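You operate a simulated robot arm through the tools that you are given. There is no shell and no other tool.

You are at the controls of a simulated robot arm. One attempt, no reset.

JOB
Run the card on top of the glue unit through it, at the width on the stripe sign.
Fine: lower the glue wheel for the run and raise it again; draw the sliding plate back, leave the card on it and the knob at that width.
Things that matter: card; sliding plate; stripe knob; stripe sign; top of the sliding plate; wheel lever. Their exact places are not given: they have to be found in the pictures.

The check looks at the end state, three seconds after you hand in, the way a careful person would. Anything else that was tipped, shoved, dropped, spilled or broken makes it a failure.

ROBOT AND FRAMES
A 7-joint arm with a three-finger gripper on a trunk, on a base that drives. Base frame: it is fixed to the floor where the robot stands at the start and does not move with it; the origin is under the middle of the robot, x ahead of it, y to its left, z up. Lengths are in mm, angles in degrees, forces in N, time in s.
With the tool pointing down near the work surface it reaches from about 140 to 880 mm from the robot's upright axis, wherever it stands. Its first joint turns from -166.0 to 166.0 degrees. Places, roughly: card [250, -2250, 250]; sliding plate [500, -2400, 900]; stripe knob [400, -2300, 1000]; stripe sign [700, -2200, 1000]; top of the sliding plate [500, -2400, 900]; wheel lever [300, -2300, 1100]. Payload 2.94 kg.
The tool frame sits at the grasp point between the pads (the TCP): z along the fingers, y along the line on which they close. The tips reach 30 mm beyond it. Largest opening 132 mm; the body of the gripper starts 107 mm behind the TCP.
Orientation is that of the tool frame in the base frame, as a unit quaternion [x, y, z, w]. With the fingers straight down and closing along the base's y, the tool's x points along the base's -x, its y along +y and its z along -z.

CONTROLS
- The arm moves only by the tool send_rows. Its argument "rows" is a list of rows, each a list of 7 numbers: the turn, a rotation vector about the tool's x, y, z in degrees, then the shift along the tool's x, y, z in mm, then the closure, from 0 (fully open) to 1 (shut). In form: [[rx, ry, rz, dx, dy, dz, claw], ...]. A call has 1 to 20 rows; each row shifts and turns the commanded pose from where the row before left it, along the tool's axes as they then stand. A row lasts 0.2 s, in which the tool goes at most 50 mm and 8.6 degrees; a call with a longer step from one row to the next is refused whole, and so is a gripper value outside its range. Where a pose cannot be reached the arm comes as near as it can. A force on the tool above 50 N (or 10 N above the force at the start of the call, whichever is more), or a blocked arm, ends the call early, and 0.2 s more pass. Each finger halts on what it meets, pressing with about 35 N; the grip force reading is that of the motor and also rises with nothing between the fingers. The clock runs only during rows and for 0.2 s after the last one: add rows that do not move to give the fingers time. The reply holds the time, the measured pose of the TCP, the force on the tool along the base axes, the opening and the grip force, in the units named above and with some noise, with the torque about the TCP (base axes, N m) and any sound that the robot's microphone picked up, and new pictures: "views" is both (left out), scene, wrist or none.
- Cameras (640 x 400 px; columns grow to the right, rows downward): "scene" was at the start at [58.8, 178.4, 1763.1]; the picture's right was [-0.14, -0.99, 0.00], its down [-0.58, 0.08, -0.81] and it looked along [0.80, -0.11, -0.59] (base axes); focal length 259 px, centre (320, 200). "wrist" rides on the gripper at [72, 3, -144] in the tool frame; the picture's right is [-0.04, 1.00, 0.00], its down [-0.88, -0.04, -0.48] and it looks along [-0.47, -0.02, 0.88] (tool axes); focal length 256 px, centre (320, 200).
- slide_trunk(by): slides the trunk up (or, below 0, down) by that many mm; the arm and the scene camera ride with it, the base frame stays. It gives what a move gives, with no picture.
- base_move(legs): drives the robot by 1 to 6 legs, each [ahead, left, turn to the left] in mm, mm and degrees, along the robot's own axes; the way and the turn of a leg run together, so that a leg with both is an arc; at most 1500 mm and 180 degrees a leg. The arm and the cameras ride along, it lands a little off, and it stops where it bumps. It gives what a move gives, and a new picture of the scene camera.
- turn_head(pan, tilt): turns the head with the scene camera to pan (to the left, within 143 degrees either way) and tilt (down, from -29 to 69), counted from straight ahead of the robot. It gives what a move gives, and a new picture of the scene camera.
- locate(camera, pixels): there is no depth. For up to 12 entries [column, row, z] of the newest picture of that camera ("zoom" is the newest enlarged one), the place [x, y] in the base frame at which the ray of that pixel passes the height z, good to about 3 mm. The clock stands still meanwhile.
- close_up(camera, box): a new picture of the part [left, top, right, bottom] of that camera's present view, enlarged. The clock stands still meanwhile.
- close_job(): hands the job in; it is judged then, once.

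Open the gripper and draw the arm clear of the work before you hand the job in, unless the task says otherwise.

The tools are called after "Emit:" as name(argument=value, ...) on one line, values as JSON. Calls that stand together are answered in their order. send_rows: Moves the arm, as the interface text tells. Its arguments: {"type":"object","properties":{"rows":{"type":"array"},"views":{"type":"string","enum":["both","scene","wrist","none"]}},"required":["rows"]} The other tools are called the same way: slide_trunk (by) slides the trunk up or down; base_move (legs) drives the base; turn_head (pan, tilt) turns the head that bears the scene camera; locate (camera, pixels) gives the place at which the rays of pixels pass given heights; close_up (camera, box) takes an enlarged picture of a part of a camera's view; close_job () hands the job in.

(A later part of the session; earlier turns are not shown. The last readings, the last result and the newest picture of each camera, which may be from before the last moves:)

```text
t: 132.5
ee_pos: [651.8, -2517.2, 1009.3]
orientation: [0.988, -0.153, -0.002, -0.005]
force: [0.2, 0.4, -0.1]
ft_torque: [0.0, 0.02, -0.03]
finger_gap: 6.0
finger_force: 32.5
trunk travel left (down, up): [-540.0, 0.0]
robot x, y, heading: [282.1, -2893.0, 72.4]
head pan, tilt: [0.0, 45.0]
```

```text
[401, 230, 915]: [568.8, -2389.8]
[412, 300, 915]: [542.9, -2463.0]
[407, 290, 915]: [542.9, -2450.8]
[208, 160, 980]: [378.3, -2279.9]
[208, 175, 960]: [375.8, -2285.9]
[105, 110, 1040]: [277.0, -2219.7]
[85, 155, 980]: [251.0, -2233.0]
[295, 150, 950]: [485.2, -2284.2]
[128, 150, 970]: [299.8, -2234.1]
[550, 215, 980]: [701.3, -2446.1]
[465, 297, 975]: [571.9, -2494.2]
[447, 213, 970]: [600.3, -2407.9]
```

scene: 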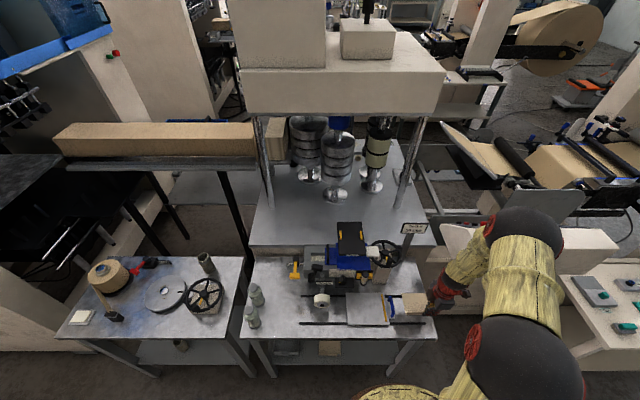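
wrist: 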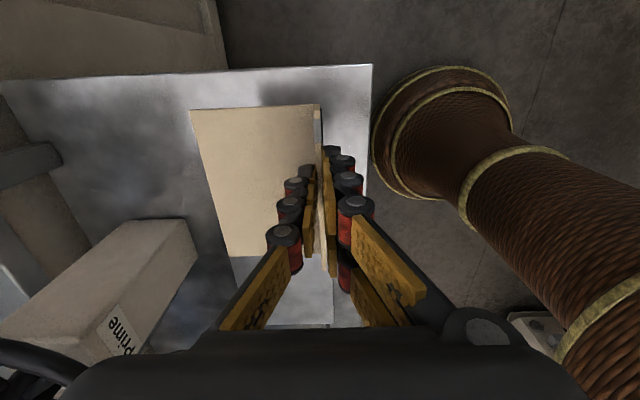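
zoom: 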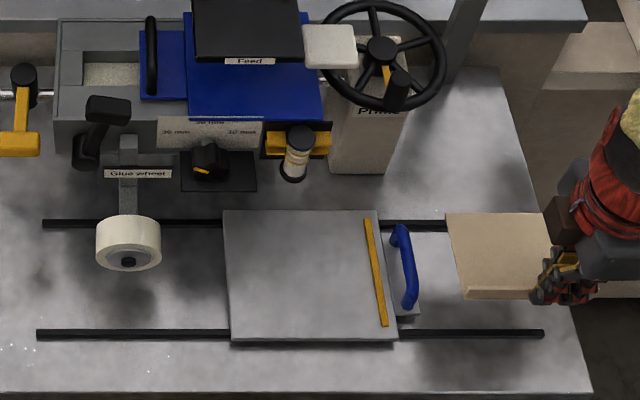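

Plate spans u 1073–1250, v -2211…-2070; wheel over v≈-2140; stop strip at u≈1230. I carry the card 204 mm left and 11 mm forward above the plate.

Emit:
send_rows(rows=[[0, 0, 0, -30, -11, 0, 1], [0, 0, 0, -40, 0, 0, 1], [0, 0, 0, -40, 0, 0, 1], [0, 0, 0, -40, 0, 0, 1], [0, 0, 0, -30, 0, 0, 1], [0, 0, 0, -24, 0, 0, 1], [0, 0, 0, 0, 0, 25, 1], [0, 0, 0, 0, 0, 15, 1]])

Emit:
close_up(camera="scene", box=[290, 240, 450, 340])

Emit:
close_up(camera="wrist", box=[160, 80, 480, 280])

```text
t: 134.3
ee_pos: [455.9, -2442.2, 971.0]
orientation: [0.988, -0.153, -0.002, -0.005]
force: [-0.2, -0.3, -0.4]
ft_torque: [-0.01, -0.01, -0.02]
finger_gap: 5.7
finger_force: 32.2
trunk travel left (down, up): [-540.0, 0.0]
robot x, y, heading: [282.7, -2890.9, 72.6]
head pan, tilt: [0.0, 45.0]
```

scene: 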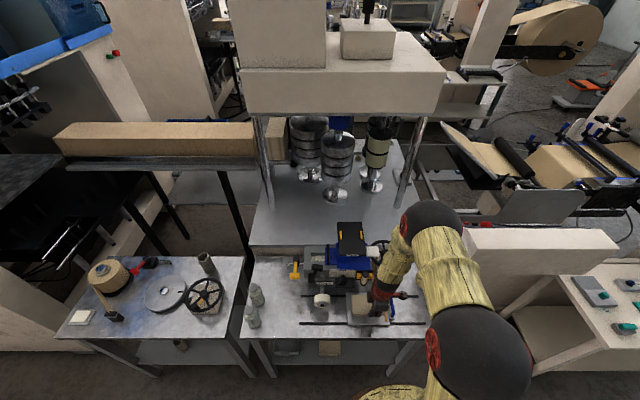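
wrist: 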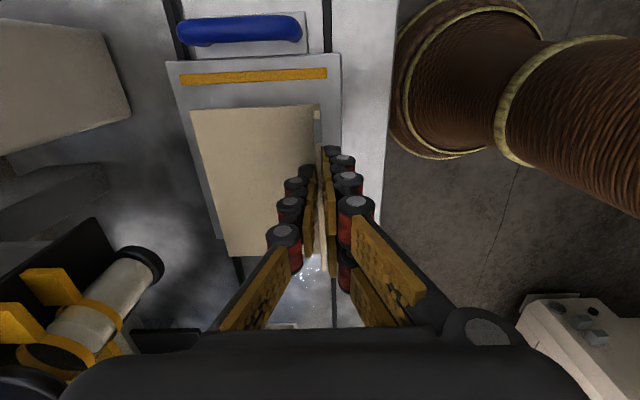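

```text
4.00 times, centred on (370, 290) of scene
```

zoom: 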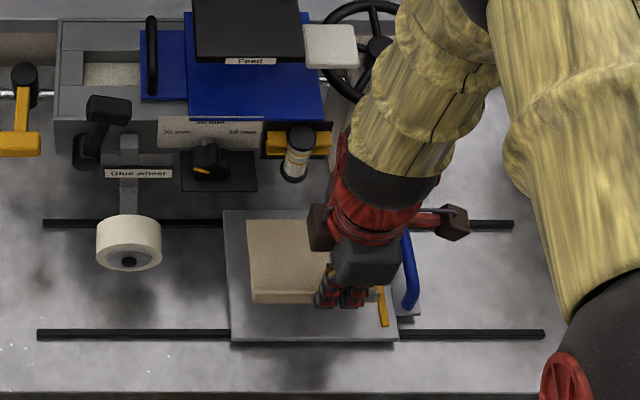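

```text
2.00 times, centred on (320, 180) of wrist
```

zoom: 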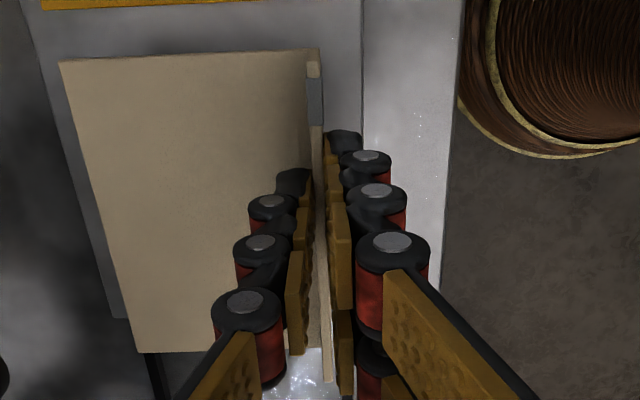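

The card is over the plate, left of the yellow strip. I lower gently toward z≈932.

Emit:
send_rows(rows=[[0, 0, 0, 0, 0, 12, 1], [0, 0, 0, 0, 0, 10, 1], [0, 0, 0, 0, 0, 7, 1], [0, 0, 0, 0, 0, 4, 1]], views="wrist")

Emit:
close_up(camera="scene", box=[330, 270, 410, 335])

```text
t: 135.3
ee_pos: [456.7, -2442.5, 938.1]
orientation: [0.988, -0.152, -0.002, -0.005]
force: [0.3, 0.2, -0.8]
ft_torque: [0.0, 0.02, 0.0]
finger_gap: 6.1
finger_force: 31.9
trunk travel left (down, up): [-540.0, 0.0]
robot x, y, heading: [281.0, -2889.2, 72.3]
head pan, tilt: [0.0, 45.0]
```

wrist: 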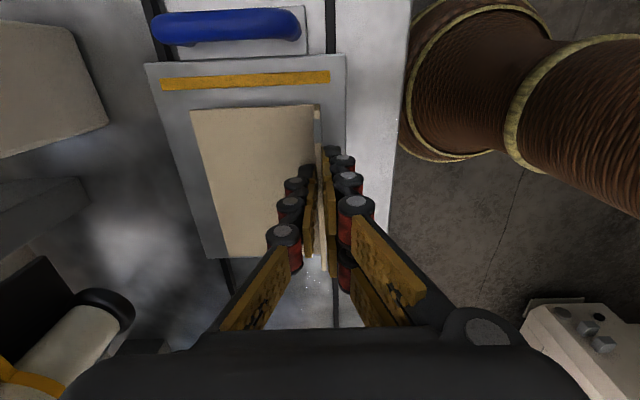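

```text
6.15 times, centred on (370, 302) of scene
```

zoom: 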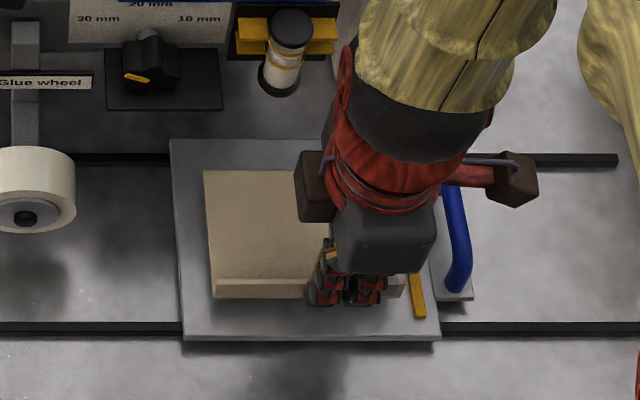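

Alignment is good (lip's right end ~6 mm from the strip). I lower in 3 mm steps watching the force.

Emit:
send_rows(rows=[[0, 0, 0, 0, 0, 3, 1], [0, 0, 0, 0, 0, 0, 1]], views="none")

Emit:
send_rows(rows=[[0, 0, 0, 0, 0, 3, 1], [0, 0, 0, 0, 0, 0, 1]], views="none")

Emit:
send_rows(rows=[[0, 0, 0, 0, 0, 3, 1], [0, 0, 0, 0, 0, 0, 1]], views="wrist")

```text
t: 135.9
ee_pos: [457.2, -2443.6, 934.6]
orientation: [0.988, -0.154, -0.003, -0.004]
force: [0.6, 0.3, -0.3]
ft_torque: [-0.01, 0.01, 0.0]
finger_gap: 5.9
finger_force: 32.2
trunk travel left (down, up): [-540.0, 0.0]
robot x, y, heading: [279.5, -2890.1, 72.7]
head pan, tilt: [0.0, 45.0]
```

```text
t: 136.5
ee_pos: [457.3, -2443.6, 932.8]
orientation: [0.988, -0.153, -0.003, -0.005]
force: [-0.2, 0.3, -1.4]
ft_torque: [-0.06, 0.0, 0.0]
finger_gap: 6.1
finger_force: 32.1
trunk travel left (down, up): [-540.0, 0.0]
robot x, y, heading: [280.8, -2887.4, 72.2]
head pan, tilt: [0.0, 45.0]
```

```text
t: 137.1
ee_pos: [457.6, -2443.1, 930.0]
orientation: [0.988, -0.153, -0.003, -0.004]
force: [0.6, 0.4, -0.9]
ft_torque: [-0.03, -0.04, 0.02]
finger_gap: 6.1
finger_force: 31.9
trunk travel left (down, up): [-540.0, 0.0]
robot x, y, heading: [278.2, -2888.7, 72.5]
head pan, tilt: [0.0, 45.0]
```

wrist: 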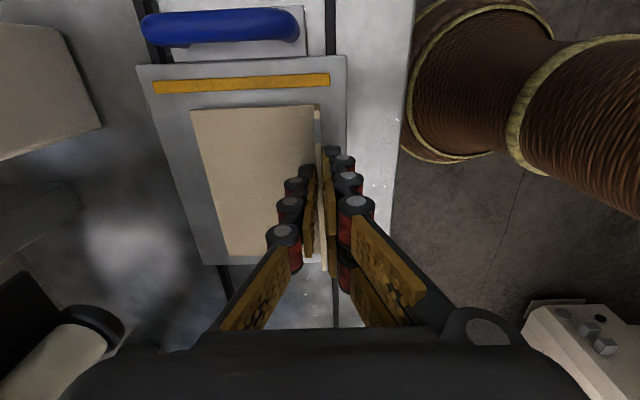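

No contact yet; I go on in small steps.

Emit:
send_rows(rows=[[0, 0, 0, 0, 0, 3, 1], [0, 0, 0, 0, 0, 0, 1]], views="none")

Emit:
send_rows(rows=[[0, 0, 0, 0, 0, 3, 1], [0, 0, 0, 0, 0, 0, 1]], views="none")

Emit:
close_up(camera="scene", box=[330, 270, 410, 335])

```text
t: 137.7
ee_pos: [459.2, -2444.0, 928.9]
orientation: [0.988, -0.153, -0.003, -0.005]
force: [-0.1, 0.1, 0.2]
ft_torque: [-0.02, 0.0, 0.0]
finger_gap: 6.0
finger_force: 32.2
trunk travel left (down, up): [-540.0, 0.0]
robot x, y, heading: [281.8, -2887.5, 72.4]
head pan, tilt: [0.0, 45.0]
```

```text
t: 138.3
ee_pos: [458.1, -2443.5, 924.9]
orientation: [0.988, -0.154, -0.002, -0.004]
force: [-0.8, 0.1, -1.6]
ft_torque: [0.01, 0.0, 0.02]
finger_gap: 6.0
finger_force: 32.2
trunk travel left (down, up): [-540.0, 0.0]
robot x, y, heading: [280.7, -2889.8, 72.5]
head pan, tilt: [0.0, 45.0]
```

```text
6.15 times, centred on (370, 302) of scene
```

zoom: 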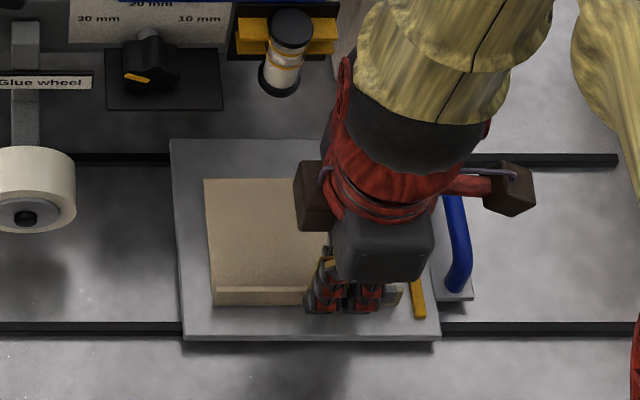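

Emit:
send_rows(rows=[[0, 0, 0, 0, 0, 2.5, 1], [0, 0, 0, 0, 0, 0, 1]], views="none")

Emit:
send_rows(rows=[[0, 0, 0, 0, 0, 2.5, 1], [0, 0, 0, 0, 0, 0, 1]], views="none")

Emit:
send_rows(rows=[[0, 0, 0, 0, 0, 2.5, 1], [0, 0, 0, 0, 0, 0, 1]], views="wrist")

Emit:
close_up(camera="wrist", box=[130, 60, 370, 280])

```text
t: 138.9
ee_pos: [457.5, -2441.9, 921.4]
orientation: [0.988, -0.153, -0.003, -0.004]
force: [0.0, -0.7, 2.6]
ft_torque: [-0.01, 0.05, 0.03]
finger_gap: 6.0
finger_force: 31.8
trunk travel left (down, up): [-540.0, 0.0]
robot x, y, heading: [281.6, -2888.9, 72.5]
head pan, tilt: [0.0, 45.0]
```

```text
t: 139.5
ee_pos: [458.0, -2441.7, 923.1]
orientation: [0.988, -0.153, -0.002, -0.006]
force: [-1.4, -5.1, 33.2]
ft_torque: [-0.04, 0.29, 0.01]
finger_gap: 5.9
finger_force: 31.9
trunk travel left (down, up): [-540.0, 0.0]
robot x, y, heading: [280.7, -2889.6, 72.4]
head pan, tilt: [0.0, 45.0]
```

```text
t: 140.1
ee_pos: [457.6, -2442.4, 918.8]
orientation: [0.988, -0.153, -0.002, -0.007]
force: [0.3, -2.3, 40.6]
ft_torque: [-0.08, 0.06, 0.05]
finger_gap: 6.2
finger_force: 32.0
trunk travel left (down, up): [-540.0, 0.0]
robot x, y, heading: [278.1, -2887.4, 72.6]
head pan, tilt: [0.0, 45.0]
```

wrist: 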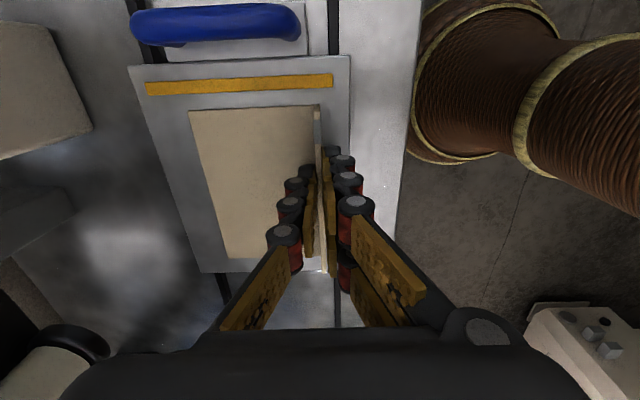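

```text
1.82 times, centred on (250, 170) of wrist
```

zoom: 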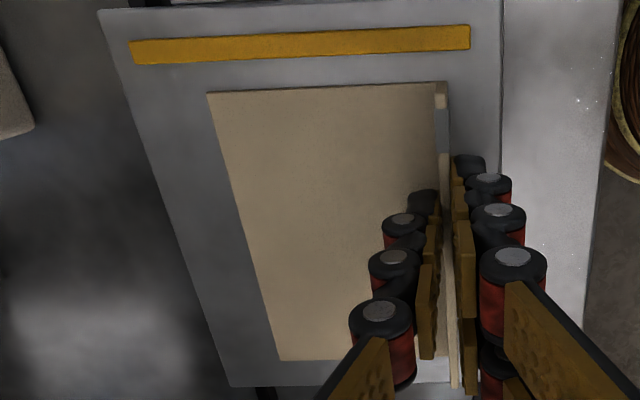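

Contact (40 N). I ease up 5 mm to unload, then open the fingers and rise.

Emit:
send_rows(rows=[[0, 0, 0, 0, 0, -5, 1], [0, 0, 0, 0, 0, 0, 1]], views="none")

Emit:
send_rows(rows=[[0, 0, 0, 0, 0, 0, 0.9], [0, 0, 0, 0, 0, 0, 0.8], [0, 0, 0, 0, 0, 0, 0.75], [0, 0, 0, 0, 0, 0, 0.75]], views="wrist")

```text
t: 140.7
ee_pos: [456.5, -2442.6, 921.2]
orientation: [0.988, -0.154, -0.003, -0.004]
force: [0.3, -0.3, -0.5]
ft_torque: [-0.01, -0.03, 0.01]
finger_gap: 5.9
finger_force: 32.2
trunk travel left (down, up): [-540.0, 0.0]
robot x, y, heading: [281.5, -2889.2, 72.5]
head pan, tilt: [0.0, 45.0]
```

```text
t: 141.7
ee_pos: [457.4, -2442.5, 922.6]
orientation: [0.988, -0.153, -0.002, -0.005]
force: [0.3, 0.6, 1.0]
ft_torque: [0.01, 0.0, 0.02]
finger_gap: 33.0
finger_force: 0.1
trunk travel left (down, up): [-540.0, 0.0]
robot x, y, heading: [283.1, -2889.5, 72.6]
head pan, tilt: [0.0, 45.0]
```

wrist: 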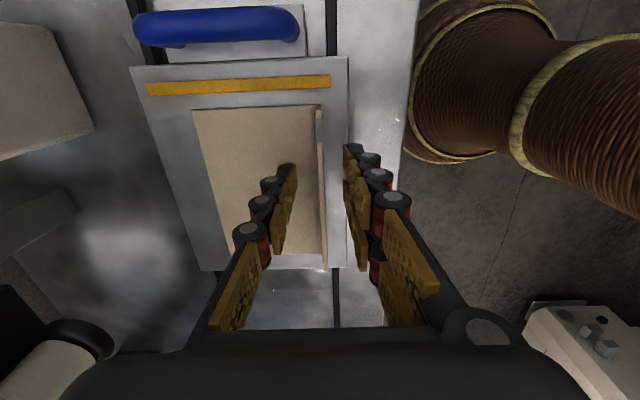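

Released. I rise 150 mm and look.

Emit:
send_rows(rows=[[0, 0, 0, 0, 0, -10, 0.75], [0, 0, 0, 0, 0, -35, 0.75], [0, 0, 0, 0, 0, -45, 0.75], [0, 0, 0, 0, 0, -45, 0.75], [0, 0, 0, 0, 0, -45, 0.6]])

Emit:
close_up(camera="wrist", box=[160, 40, 480, 240])

```text
t: 142.9
ee_pos: [455.4, -2444.6, 1102.5]
orientation: [0.988, -0.153, -0.003, -0.004]
force: [-0.4, -1.7, -0.2]
ft_torque: [0.08, -0.02, -0.02]
finger_gap: 53.0
finger_force: 0.1
trunk travel left (down, up): [-540.0, 0.0]
robot x, y, heading: [281.2, -2892.0, 72.6]
head pan, tilt: [0.0, 45.0]
```

scene: 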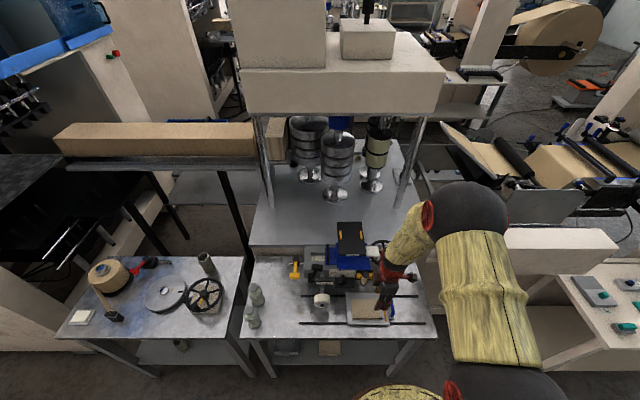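
wrist: 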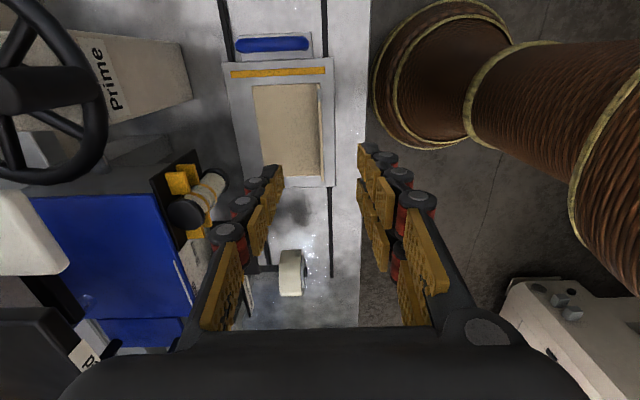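

```text
2.00 times, centred on (320, 140) of wrist
```

zoom: 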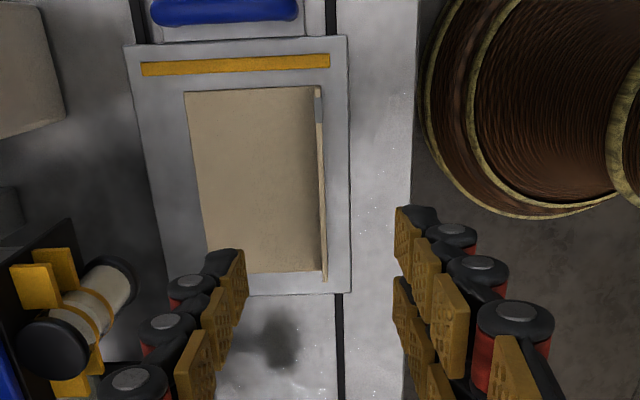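

The card lies well on the plate, its lip clear of the wheel's path. Next the knob: I move left above it and turn the tool +90° so the wrist camera looks at the knob from the front.

Emit:
send_rows(rows=[[0, 0, 0, -40, 20, 0, 0.6], [0, 0, 0, -40, 20, 0, 0.6], [0, 0, 0, -40, 20, 0, 0.6], [0, 0, 8, 0, 0, 0, 0.6], [0, 0, 8, 0, 0, 0, 0.6], [0, 0, 8, 0, 0, 0, 0.6], [0, 0, 8, 0, 0, 0, 0.6], [0, 0, 8, 0, 0, 0, 0.6], [0, 0, 8, 0, 0, 0, 0.6], [0, 0, 8, 0, 0, 0, 0.6], [0, 0, 8, 0, 0, 0, 0.6], [0, 0, 8, 0, 0, 0, 0.6], [0, 0, 8, 0, 0, 0, 0.6], [0, 0, 8, 0, 0, 0, 0.6], [0, 0, 2, 0, 0, 0, 0.6]])

Emit:
close_up(camera="wrist", box=[200, 160, 440, 310])

Emit:
close_up(camera="scene", box=[290, 240, 450, 340])

```text
t: 146.1
ee_pos: [326.7, -2464.9, 1102.6]
orientation: [-0.59, 0.807, 0.005, 0.001]
force: [0.2, 0.7, -0.9]
ft_torque: [0.0, -0.02, 0.01]
finger_gap: 52.8
finger_force: 0.0
trunk travel left (down, up): [-540.0, 0.0]
robot x, y, heading: [279.6, -2885.8, 72.3]
head pan, tilt: [0.0, 45.0]
```

scene: 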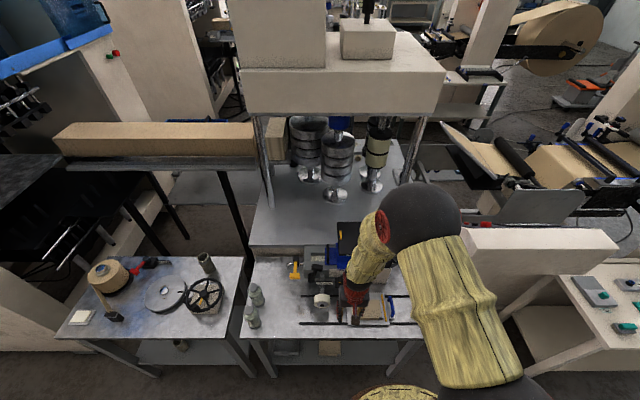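
wrist: 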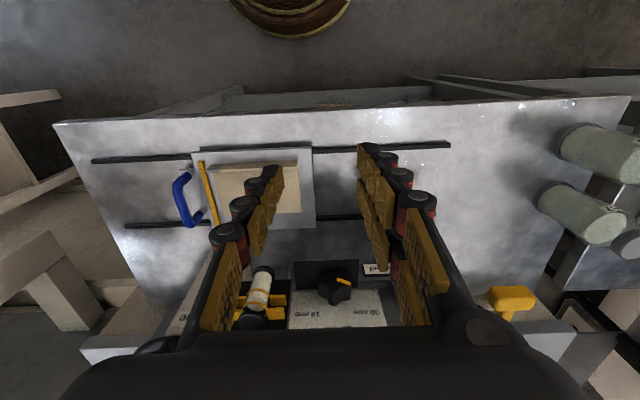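

```text
2.67 times, centred on (320, 235) of wrist
```

zoom: 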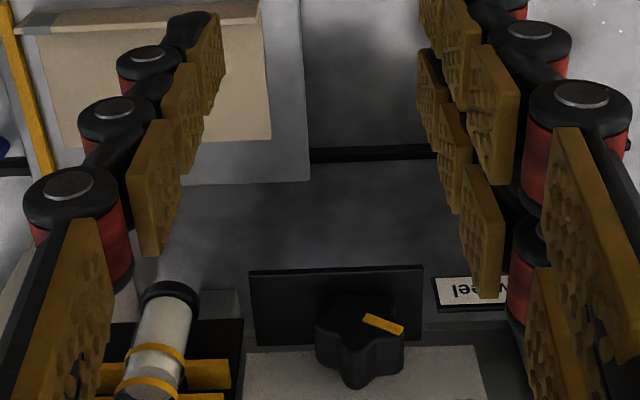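

```text
4.00 times, centred on (370, 290) of scene
```

zoom: 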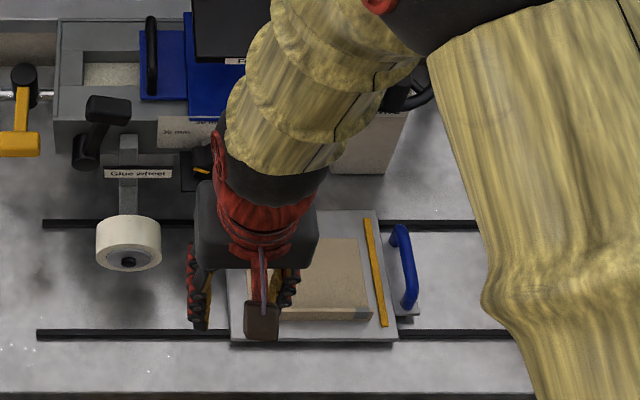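

The knob's axis is not yet clear. I move back 50 mm and tilt the tool 30° so the wrist camera looks at the knob from the front.

Emit:
send_rows(rows=[[0, 0, 0, 25, 0, 0, 0.6], [0, 0, 0, 25, 0, 0, 0.6], [0, -7.5, 0, 0, 0, 0, 0.6], [0, -7.5, 0, 0, 0, 0, 0.6], [0, -7.5, 0, 0, 0, 0, 0.6], [0, -7.5, 0, 0, 0, 0, 0.6]], views="wrist")

Emit:
close_up(camera="wrist", box=[240, 170, 400, 270])

```text
t: 147.5
ee_pos: [319.7, -2515.3, 1101.7]
orientation: [-0.581, 0.798, 0.084, 0.138]
force: [1.4, 0.3, -0.1]
ft_torque: [-0.01, 0.02, 0.0]
finger_gap: 52.7
finger_force: 0.1
out of reach, approached as far as the arm can: row 5, 6
trunk travel left (down, up): [-540.0, 0.0]
robot x, y, heading: [283.1, -2891.9, 72.4]
head pan, tilt: [0.0, 45.0]
```

wrist: 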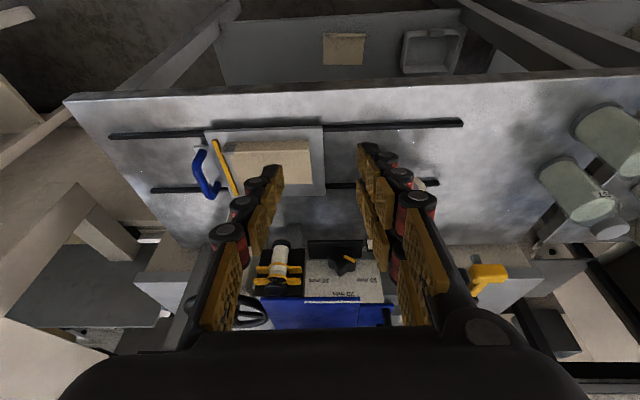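

```text
4.00 times, centred on (320, 220) of wrist
```

zoom: 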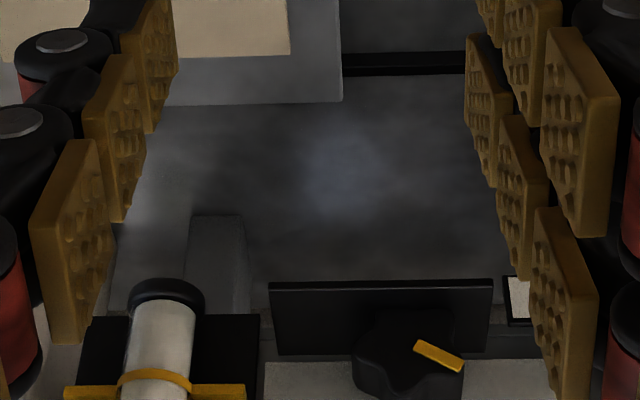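

Emit:
close_up(camera="wrist", box=[300, 230, 396, 305])

```text
5.33 times, centred on (348, 268) of wrist
```

zoom: 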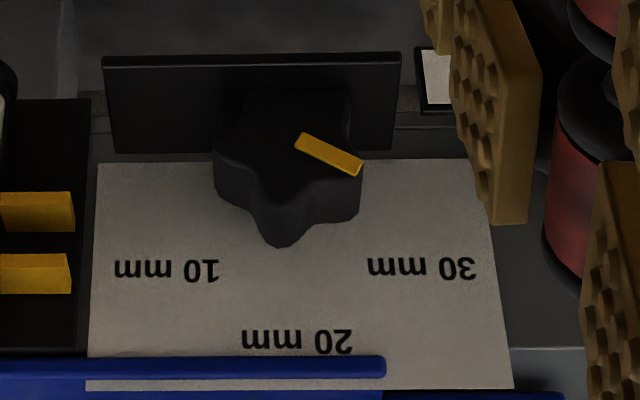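

The panel is vertical with 20 mm at the top, 30 left, 10 right; the knob (5 lobes, axis toward the robot) points to 30 mm. To turn it I need a horizontal tool, so I back the base 200 mm, extend and tilt the tool level.

Emit:
base_move(legs=[[-200, 0, 0]])

Emit:
send_rows(rows=[[0, 0, 0, -38, 0, 13, 0.6], [0, 0, 0, -38, 0, 13, 0.6], [0, 0, 0, -38, 0, 13, 0.6], [0, 0, 0, -38, 0, 13, 0.6], [0, 0, 0, -38, 0, 13, 0.6], [0, -8, 0, 0, 0, 0, 0.6], [0, -8, 0, 0, 0, 0, 0.6], [0, -8, 0, 0, 0, 0, 0.6], [0, -8, 0, 0, 0, 0, 0.6], [0, -8, 0, 0, 0, 0, 0.6], [0, -8, 0, 0, 0, 0, 0.6], [0, -8, 0, 0, 0, 0, 0.6], [0, -8, 0, 0, 0, 0, 0.6], [0, -7, 0, 0, 0, 0, 0.6]])

```text
t: 149.1
ee_pos: [258.0, -2708.0, 1101.1]
orientation: [-0.58, 0.798, 0.084, 0.14]
force: [-1.0, -1.2, 0.6]
ft_torque: [0.08, 0.03, 0.0]
finger_gap: 52.5
finger_force: 0.1
trunk travel left (down, up): [-540.0, 0.0]
robot x, y, heading: [222.0, -3080.6, 72.6]
head pan, tilt: [0.0, 45.0]
```

scene: 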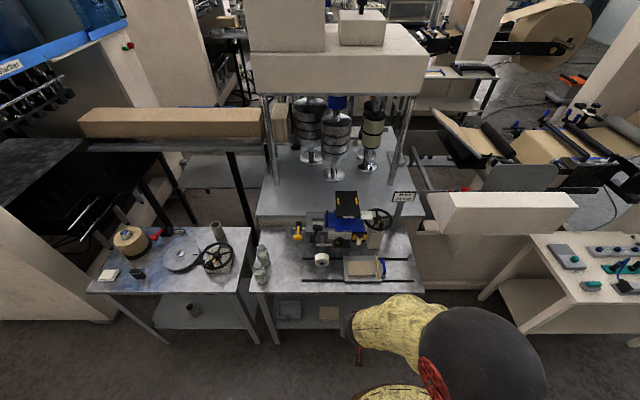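

```text
t: 152.1
ee_pos: [347.5, -2512.2, 1098.9]
orientation: [-0.461, 0.592, 0.33, 0.573]
force: [0.3, 0.2, 0.3]
ft_torque: [0.01, 0.0, -0.04]
finger_gap: 52.8
finger_force: 0.1
out of reach, approached as far as the arm can: row 7, 8, 9, 13, 14
trunk travel left (down, up): [-540.0, 0.0]
robot x, y, heading: [223.4, -3082.4, 72.5]
head pan, tilt: [0.0, 45.0]
```

scene: 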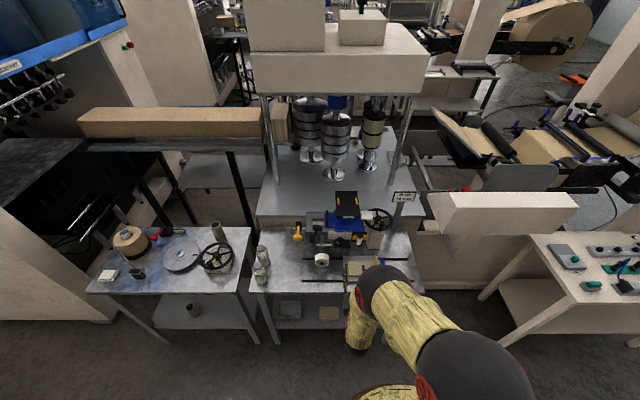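
wrist: 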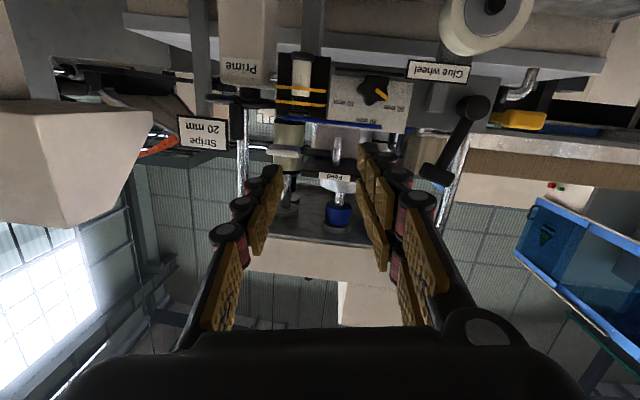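

A fine frontal view: the knob at (373,90). I zoom in on it.

Emit:
close_up(camera="wrist", box=[310, 50, 438, 130])

Emit:
close_up(camera="wrist", box=[230, 0, 550, 200])

```text
5.00 times, centred on (374, 90) of wrist
```

zoom: 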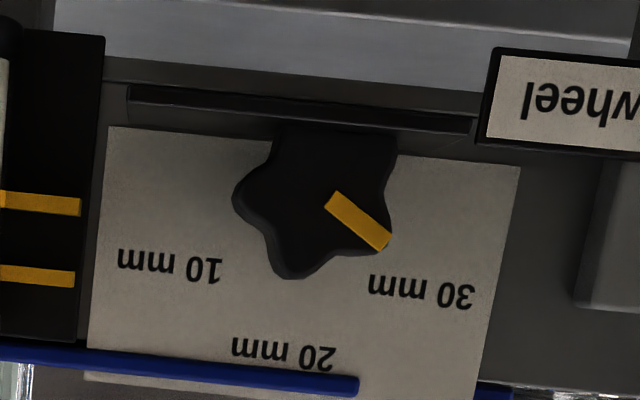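

```text
2.00 times, centred on (390, 100) of wrist
```

zoom: 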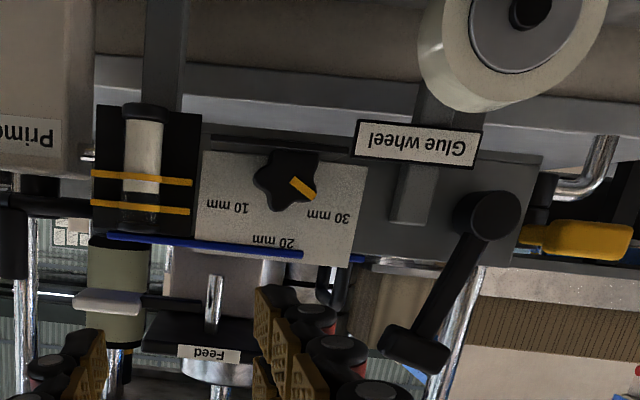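

Triangulating both views: knob ≈(367,-2299,1023), pointer at the 30 mm mark (60° left of up); it must turn 60° clockwise. Lever pivot ≈(242,-2258,1031), handle ≈(263,-2267,1124). I lower the trunk 76 mm to knob height and square up the tool.

Emit:
slide_trunk(by=-76)

Emit:
send_rows(rows=[[-1.7, -3.9, 3.95, 0, 0, 0, 0.6], [-1.7, -3.9, 3.95, 0, 0, 0, 0.6], [0, 0, 0, 0, 0, 0, 0.6]], views="wrist")

```text
t: 153.2
ee_pos: [347.5, -2512.4, 1022.7]
orientation: [-0.461, 0.592, 0.33, 0.572]
force: [-1.0, 0.3, -0.9]
ft_torque: [-0.01, -0.01, -0.01]
finger_gap: 52.7
finger_force: 0.1
trunk travel left (down, up): [-464.0, 76.0]
robot x, y, heading: [223.6, -3079.5, 72.3]
head pan, tilt: [0.0, 45.0]
```

```text
t: 154.0
ee_pos: [348.9, -2511.5, 1023.8]
orientation: [-0.461, 0.593, 0.329, 0.573]
force: [0.0, -0.4, 0.8]
ft_torque: [-0.02, 0.0, 0.04]
finger_gap: 52.9
finger_force: 0.1
out of reach, approached as far as the arm can: row 1, 2
trunk travel left (down, up): [-464.0, 76.0]
robot x, y, heading: [222.8, -3081.8, 72.4]
head pan, tilt: [0.0, 45.0]
```

wrist: 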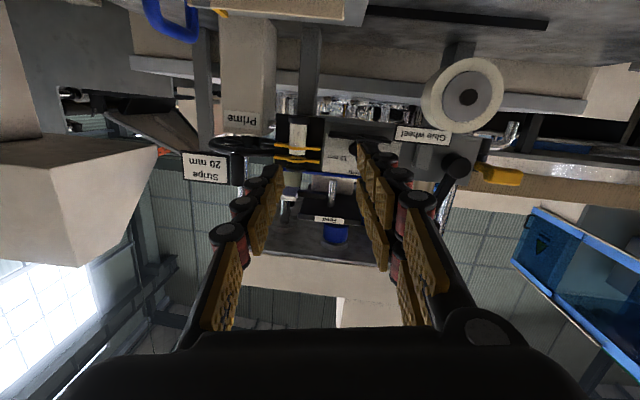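

The squaring was out of reach here (joint limit). I try moving 80 mm closer and correcting again.

Emit:
send_rows(rows=[[0, 0, 0, -10, 0, 40, 0.6], [0, 0, 0, 0, 0, 40, 0.6], [-1.7, -3.9, 3.95, 0, 0, 0, 0.6], [-1.7, -3.9, 3.95, 0, 0, 0, 0.6], [0, 0, 0, 0, 0, 0, 0.6]], views="wrist")

```text
t: 155.2
ee_pos: [361.1, -2428.8, 1022.4]
orientation: [-0.439, 0.583, 0.361, 0.581]
force: [0.4, -0.1, -0.2]
ft_torque: [-0.03, 0.0, 0.03]
finger_gap: 52.6
finger_force: 0.1
out of reach, approached as far as the arm can: row 3, 4
trunk travel left (down, up): [-464.0, 76.0]
robot x, y, heading: [218.8, -3078.4, 72.6]
head pan, tilt: [0.0, 45.0]
```

wrist: 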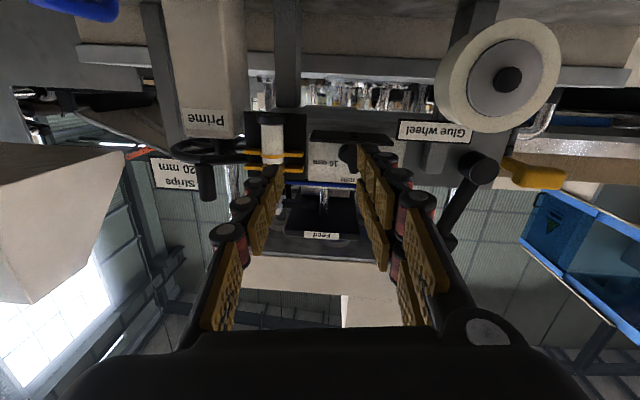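

Extension helps; lowering the shoulder should help more. I alternate raising the tool 100 mm with lowering the trunk, keeping the tool at the same height.

Emit:
send_rows(rows=[[0, 0, 0, -40, 0, 0, 0.6], [0, 0, 0, -40, 0, 0, 0.6], [0, 0, 0, -40, 0, 0, 0.6], [0, 0, 0, -30, 0, 0, 0.6]], views="none")

Emit:
slide_trunk(by=-150)

Emit:
send_rows(rows=[[0, 0, 0, -40, 0, 0, 0.6], [0, 0, 0, -40, 0, 0, 0.6], [0, 0, 0, -40, 0, 0, 0.6], [0, 0, 0, -30, 0, 0, 0.6]], views="none")

Emit:
slide_trunk(by=-150)

```text
t: 156.2
ee_pos: [356.4, -2416.5, 1170.8]
orientation: [-0.439, 0.583, 0.361, 0.58]
force: [-0.8, 0.0, -0.4]
ft_torque: [0.04, 0.0, 0.01]
finger_gap: 52.6
finger_force: 0.1
trunk travel left (down, up): [-464.0, 76.0]
robot x, y, heading: [219.1, -3084.0, 72.4]
head pan, tilt: [0.0, 45.0]
```

```text
t: 158.0
ee_pos: [357.0, -2414.8, 1021.9]
orientation: [-0.439, 0.583, 0.362, 0.581]
force: [-1.1, -0.5, -0.8]
ft_torque: [0.04, 0.02, 0.0]
finger_gap: 52.7
finger_force: 0.1
trunk travel left (down, up): [-314.0, 226.0]
robot x, y, heading: [222.2, -3079.4, 72.8]
head pan, tilt: [0.0, 45.0]
```

```text
t: 159.0
ee_pos: [347.8, -2404.2, 1172.5]
orientation: [-0.439, 0.584, 0.361, 0.58]
force: [1.1, -0.3, -0.2]
ft_torque: [0.02, -0.03, 0.0]
finger_gap: 53.0
finger_force: 0.0
trunk travel left (down, up): [-314.0, 226.0]
robot x, y, heading: [218.6, -3083.3, 72.4]
head pan, tilt: [0.0, 45.0]
```

```text
t: 160.7
ee_pos: [348.5, -2405.1, 1022.0]
orientation: [-0.438, 0.583, 0.362, 0.581]
force: [0.2, -0.5, -0.3]
ft_torque: [-0.02, -0.03, 0.02]
finger_gap: 52.8
finger_force: 0.1
trunk travel left (down, up): [-164.0, 376.0]
robot x, y, heading: [219.0, -3079.4, 72.7]
head pan, tilt: [0.0, 45.0]
```

Now I square the tool: correct (-3.2,-4.0,+5.1)°.

Emit:
send_rows(rows=[[-3.2, -4.0, 5.1, 0, 0, 0, 0.6], [0, 0, 0, 0, 0, 0, 0.6]])

Emit:
close_up(camera="wrist", box=[240, 60, 400, 160])

```text
t: 161.3
ee_pos: [343.6, -2401.9, 1022.1]
orientation: [-0.411, 0.574, 0.416, 0.573]
force: [-0.4, -0.6, 0.0]
ft_torque: [-0.02, 0.01, 0.01]
finger_gap: 52.7
finger_force: 0.0
out of reach, approached as far as the arm can: row 1
trunk travel left (down, up): [-164.0, 376.0]
robot x, y, heading: [219.6, -3081.9, 72.6]
head pan, tilt: [0.0, 45.0]
```

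scene: 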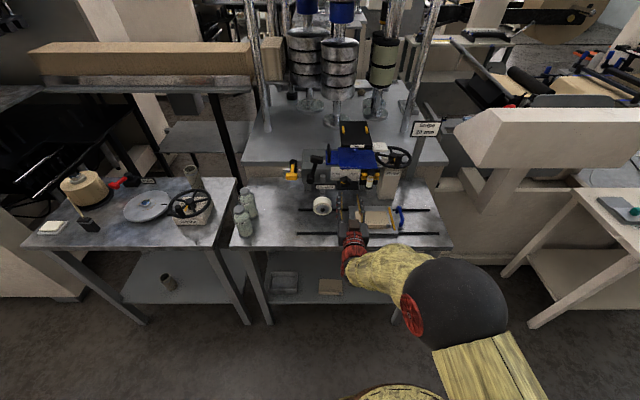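
wrist: 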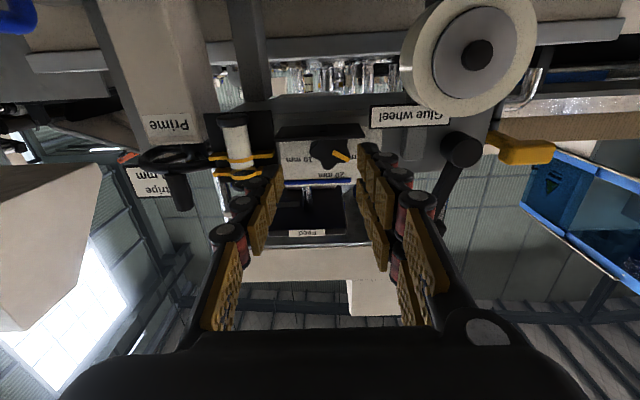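

```text
4.00 times, centred on (320, 110) of wrist
```

zoom: 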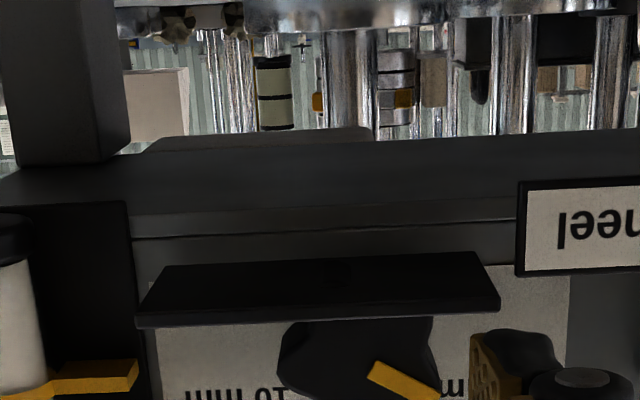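

The tool is now square to the panel. I zoom further on the knob for centring.

Emit:
close_up(camera="wrist", box=[270, 110, 398, 190])

Emit:
close_up(camera="scene", box=[290, 130, 418, 210])

```text
5.00 times, centred on (334, 150) of wrist
```

zoom: 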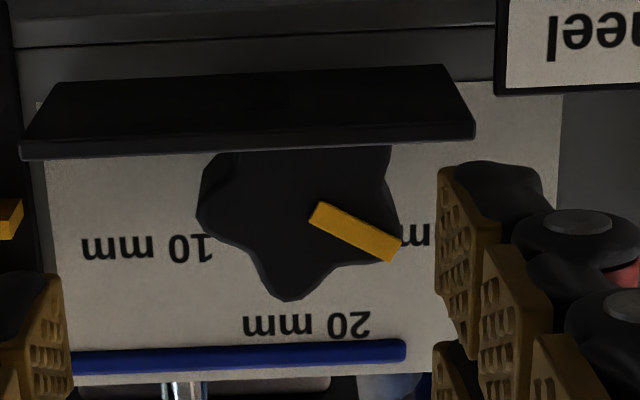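

```text
5.00 times, centred on (354, 170) of scene
```

zoom: 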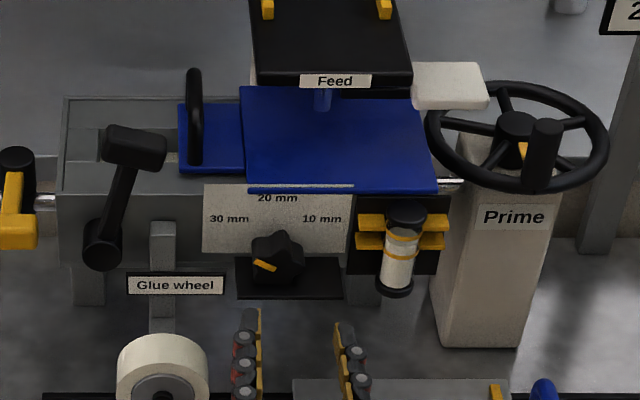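

Knob centre is at wrist pixel (331.6,149.4), radius ~21 mm; the tool axis there is (320,143). I shift +11.5 mm in y, 8 mm up, roll -10°, and advance in two steps.

Emit:
send_rows(rows=[[0, 0, 0, -8, 11.5, 0, 0.635], [0, 0, -5, 0, 0, 20, 0.635], [0, 0, -5, 0, 0, 20, 0.635], [0, 0, 0, 0, 0, 10, 0.635], [0, 0, 0, 0, 0, 0, 0.635]])

Emit:
close_up(camera="scene", box=[310, 150, 390, 200])

Emit:
close_up(camera="wrist", box=[240, 100, 400, 200])

```text
t: 162.5
ee_pos: [347.6, -2352.0, 1030.4]
orientation: [-0.463, 0.533, 0.366, 0.606]
force: [0.4, 0.9, 0.2]
ft_torque: [0.03, 0.02, -0.03]
finger_gap: 48.1
finger_force: 0.0
trunk travel left (down, up): [-164.0, 376.0]
robot x, y, heading: [219.1, -3083.5, 72.4]
head pan, tilt: [0.0, 45.0]
```

scene: 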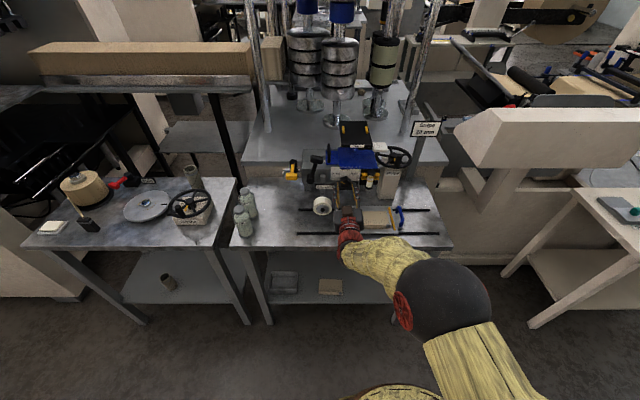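
wrist: 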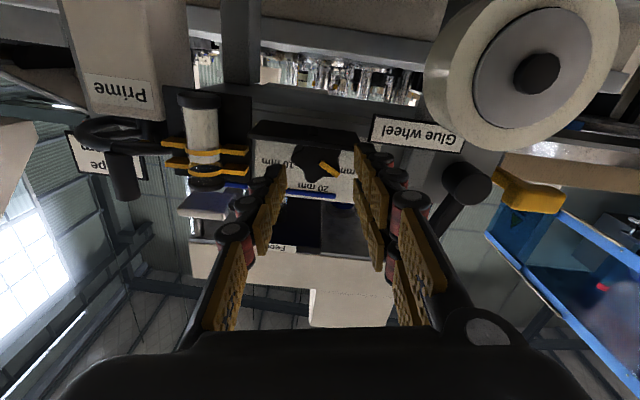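

```text
8.00 times, centred on (350, 175) of scene
```

zoom: 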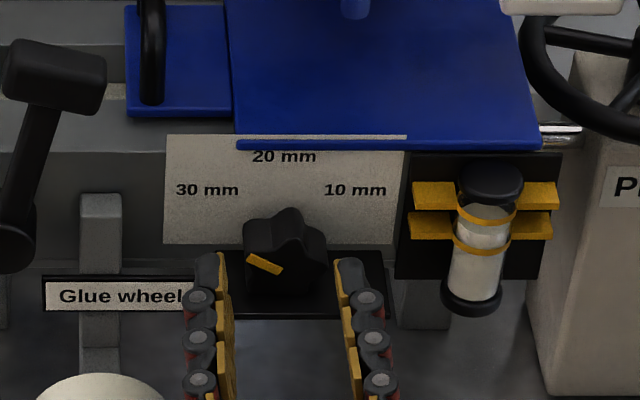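

```text
4.00 times, centred on (320, 150) of wrist
```

zoom: 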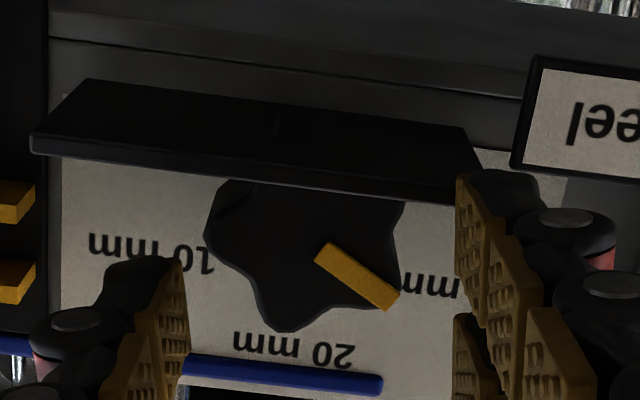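

Aligned within ~3 mm. I advance 40 mm more so the tips straddle the knob.

Emit:
send_rows(rows=[[0, 0, 0, 0, 0, 15, 0.635], [0, 0, 0, 0, 0, 15, 0.635], [0, 0, 0, 0, 0, 10, 0.635], [0, 0, 0, 0, 0, 0, 0.635]], views="wrist")

Emit:
close_up(camera="scene", box=[310, 150, 390, 200])

Emit:
close_up(camera="wrist", box=[240, 100, 400, 200])

```text
t: 163.5
ee_pos: [358.5, -2312.7, 1031.5]
orientation: [-0.464, 0.533, 0.366, 0.606]
force: [-0.6, -1.7, -0.2]
ft_torque: [-0.02, -0.01, 0.01]
finger_gap: 48.2
finger_force: 0.1
trunk travel left (down, up): [-164.0, 376.0]
robot x, y, heading: [220.0, -3078.8, 72.6]
head pan, tilt: [0.0, 45.0]
```

wrist: 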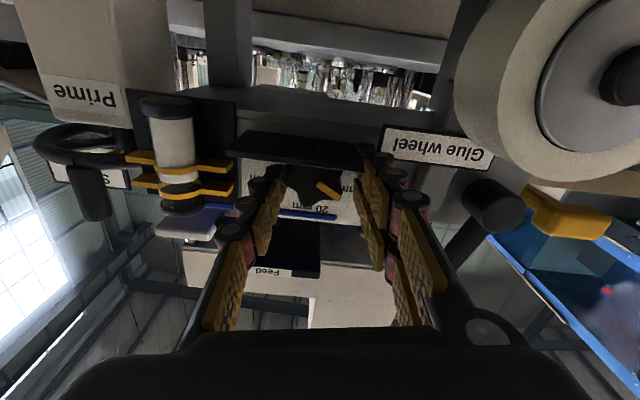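

```text
8.00 times, centred on (350, 175) of scene
```

zoom: 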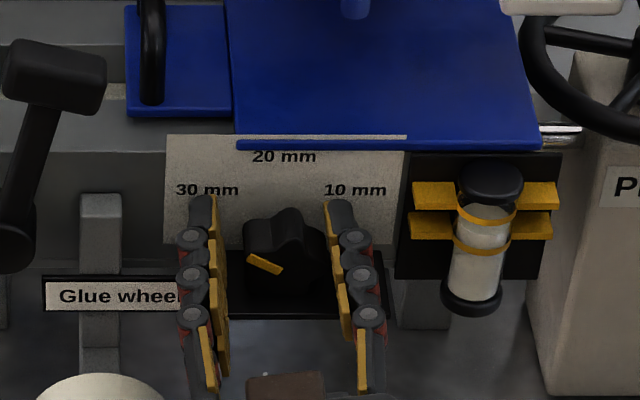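

```text
4.00 times, centred on (320, 150) of wrist
```

zoom: 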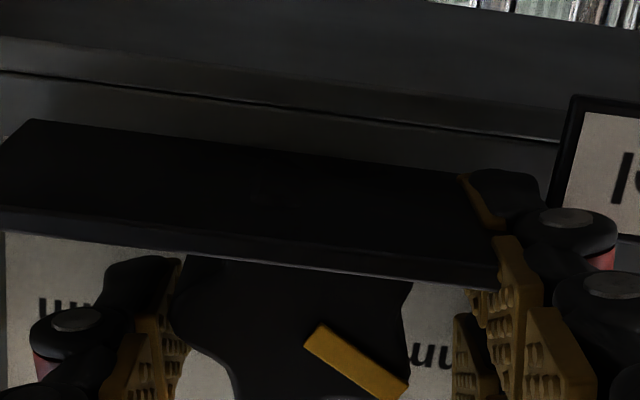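

The fingers are on both sides of the knob. I close gently and check the gap.

Emit:
send_rows(rows=[[0, 0, 0, 0, 0, 0, 0.7], [0, 0, 0, 0, 0, 0, 0.8], [0, 0, 0, 0, 0, 0, 0.9], [0, 0, 0, 0, 0, 0, 0.9]], views="none")

Emit:
close_up(camera="scene", box=[310, 150, 390, 200])

```text
t: 164.5
ee_pos: [361.2, -2316.5, 1032.3]
orientation: [-0.462, 0.533, 0.367, 0.606]
force: [20.1, -7.2, 2.3]
ft_torque: [0.0, -0.16, -0.56]
finger_gap: 38.5
finger_force: 33.0
trunk travel left (down, up): [-164.0, 376.0]
robot x, y, heading: [222.1, -3084.6, 72.5]
head pan, tilt: [0.0, 45.0]
```

```text
8.00 times, centred on (350, 175) of scene
```

zoom: 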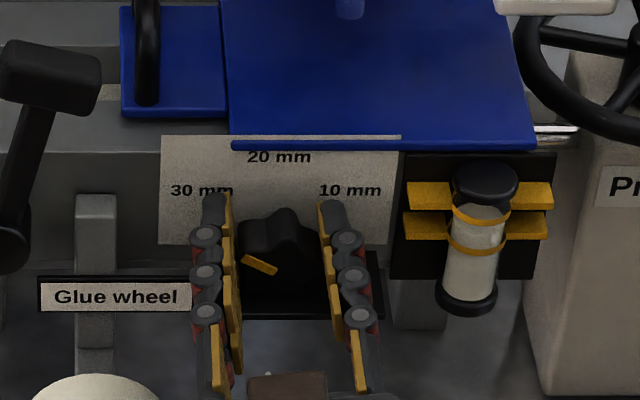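

Gripped (38.5 mm) with some side force; I shift -3 mm in y to centre, then turn +20° in four steps.

Emit:
send_rows(rows=[[0, 0, 0, 0, -3, 0, 0.9], [0, 0, 5, 0, 0, 0, 0.9], [0, 0, 5, 0, 0, 0, 0.9], [0, 0, 5, 0, 0, 0, 0.9], [0, 0, 5, 0, 0, 0, 0.9], [0, 0, 0, 0, 0, 0, 0.9]], views="wrist")

Emit:
close_up(camera="scene", box=[310, 150, 390, 200])

```text
t: 165.9
ee_pos: [363.1, -2313.8, 1032.4]
orientation: [-0.398, 0.587, 0.432, 0.557]
force: [14.3, -42.0, -11.7]
ft_torque: [-0.65, -0.06, -0.52]
finger_gap: 37.9
finger_force: 44.8
out of reach, approached as far as the arm can: row 4, 5
trunk travel left (down, up): [-164.0, 376.0]
robot x, y, heading: [220.1, -3081.5, 72.7]
head pan, tilt: [0.0, 45.0]
```

wrist: 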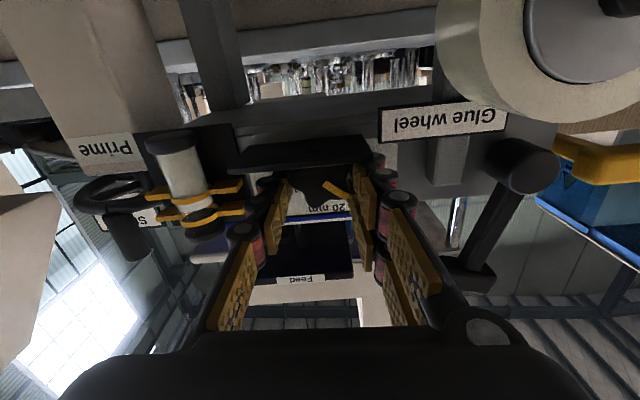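

```text
8.00 times, centred on (350, 175) of scene
```

zoom: 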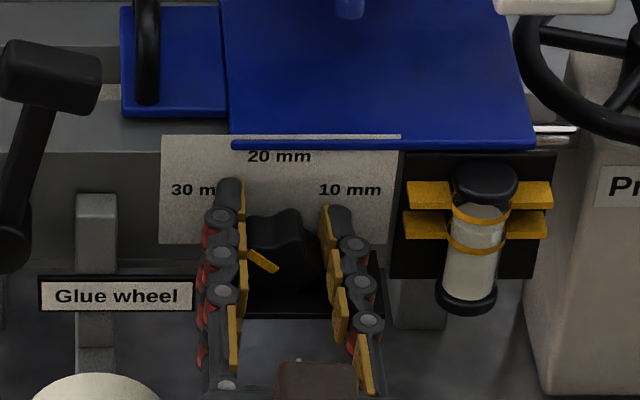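

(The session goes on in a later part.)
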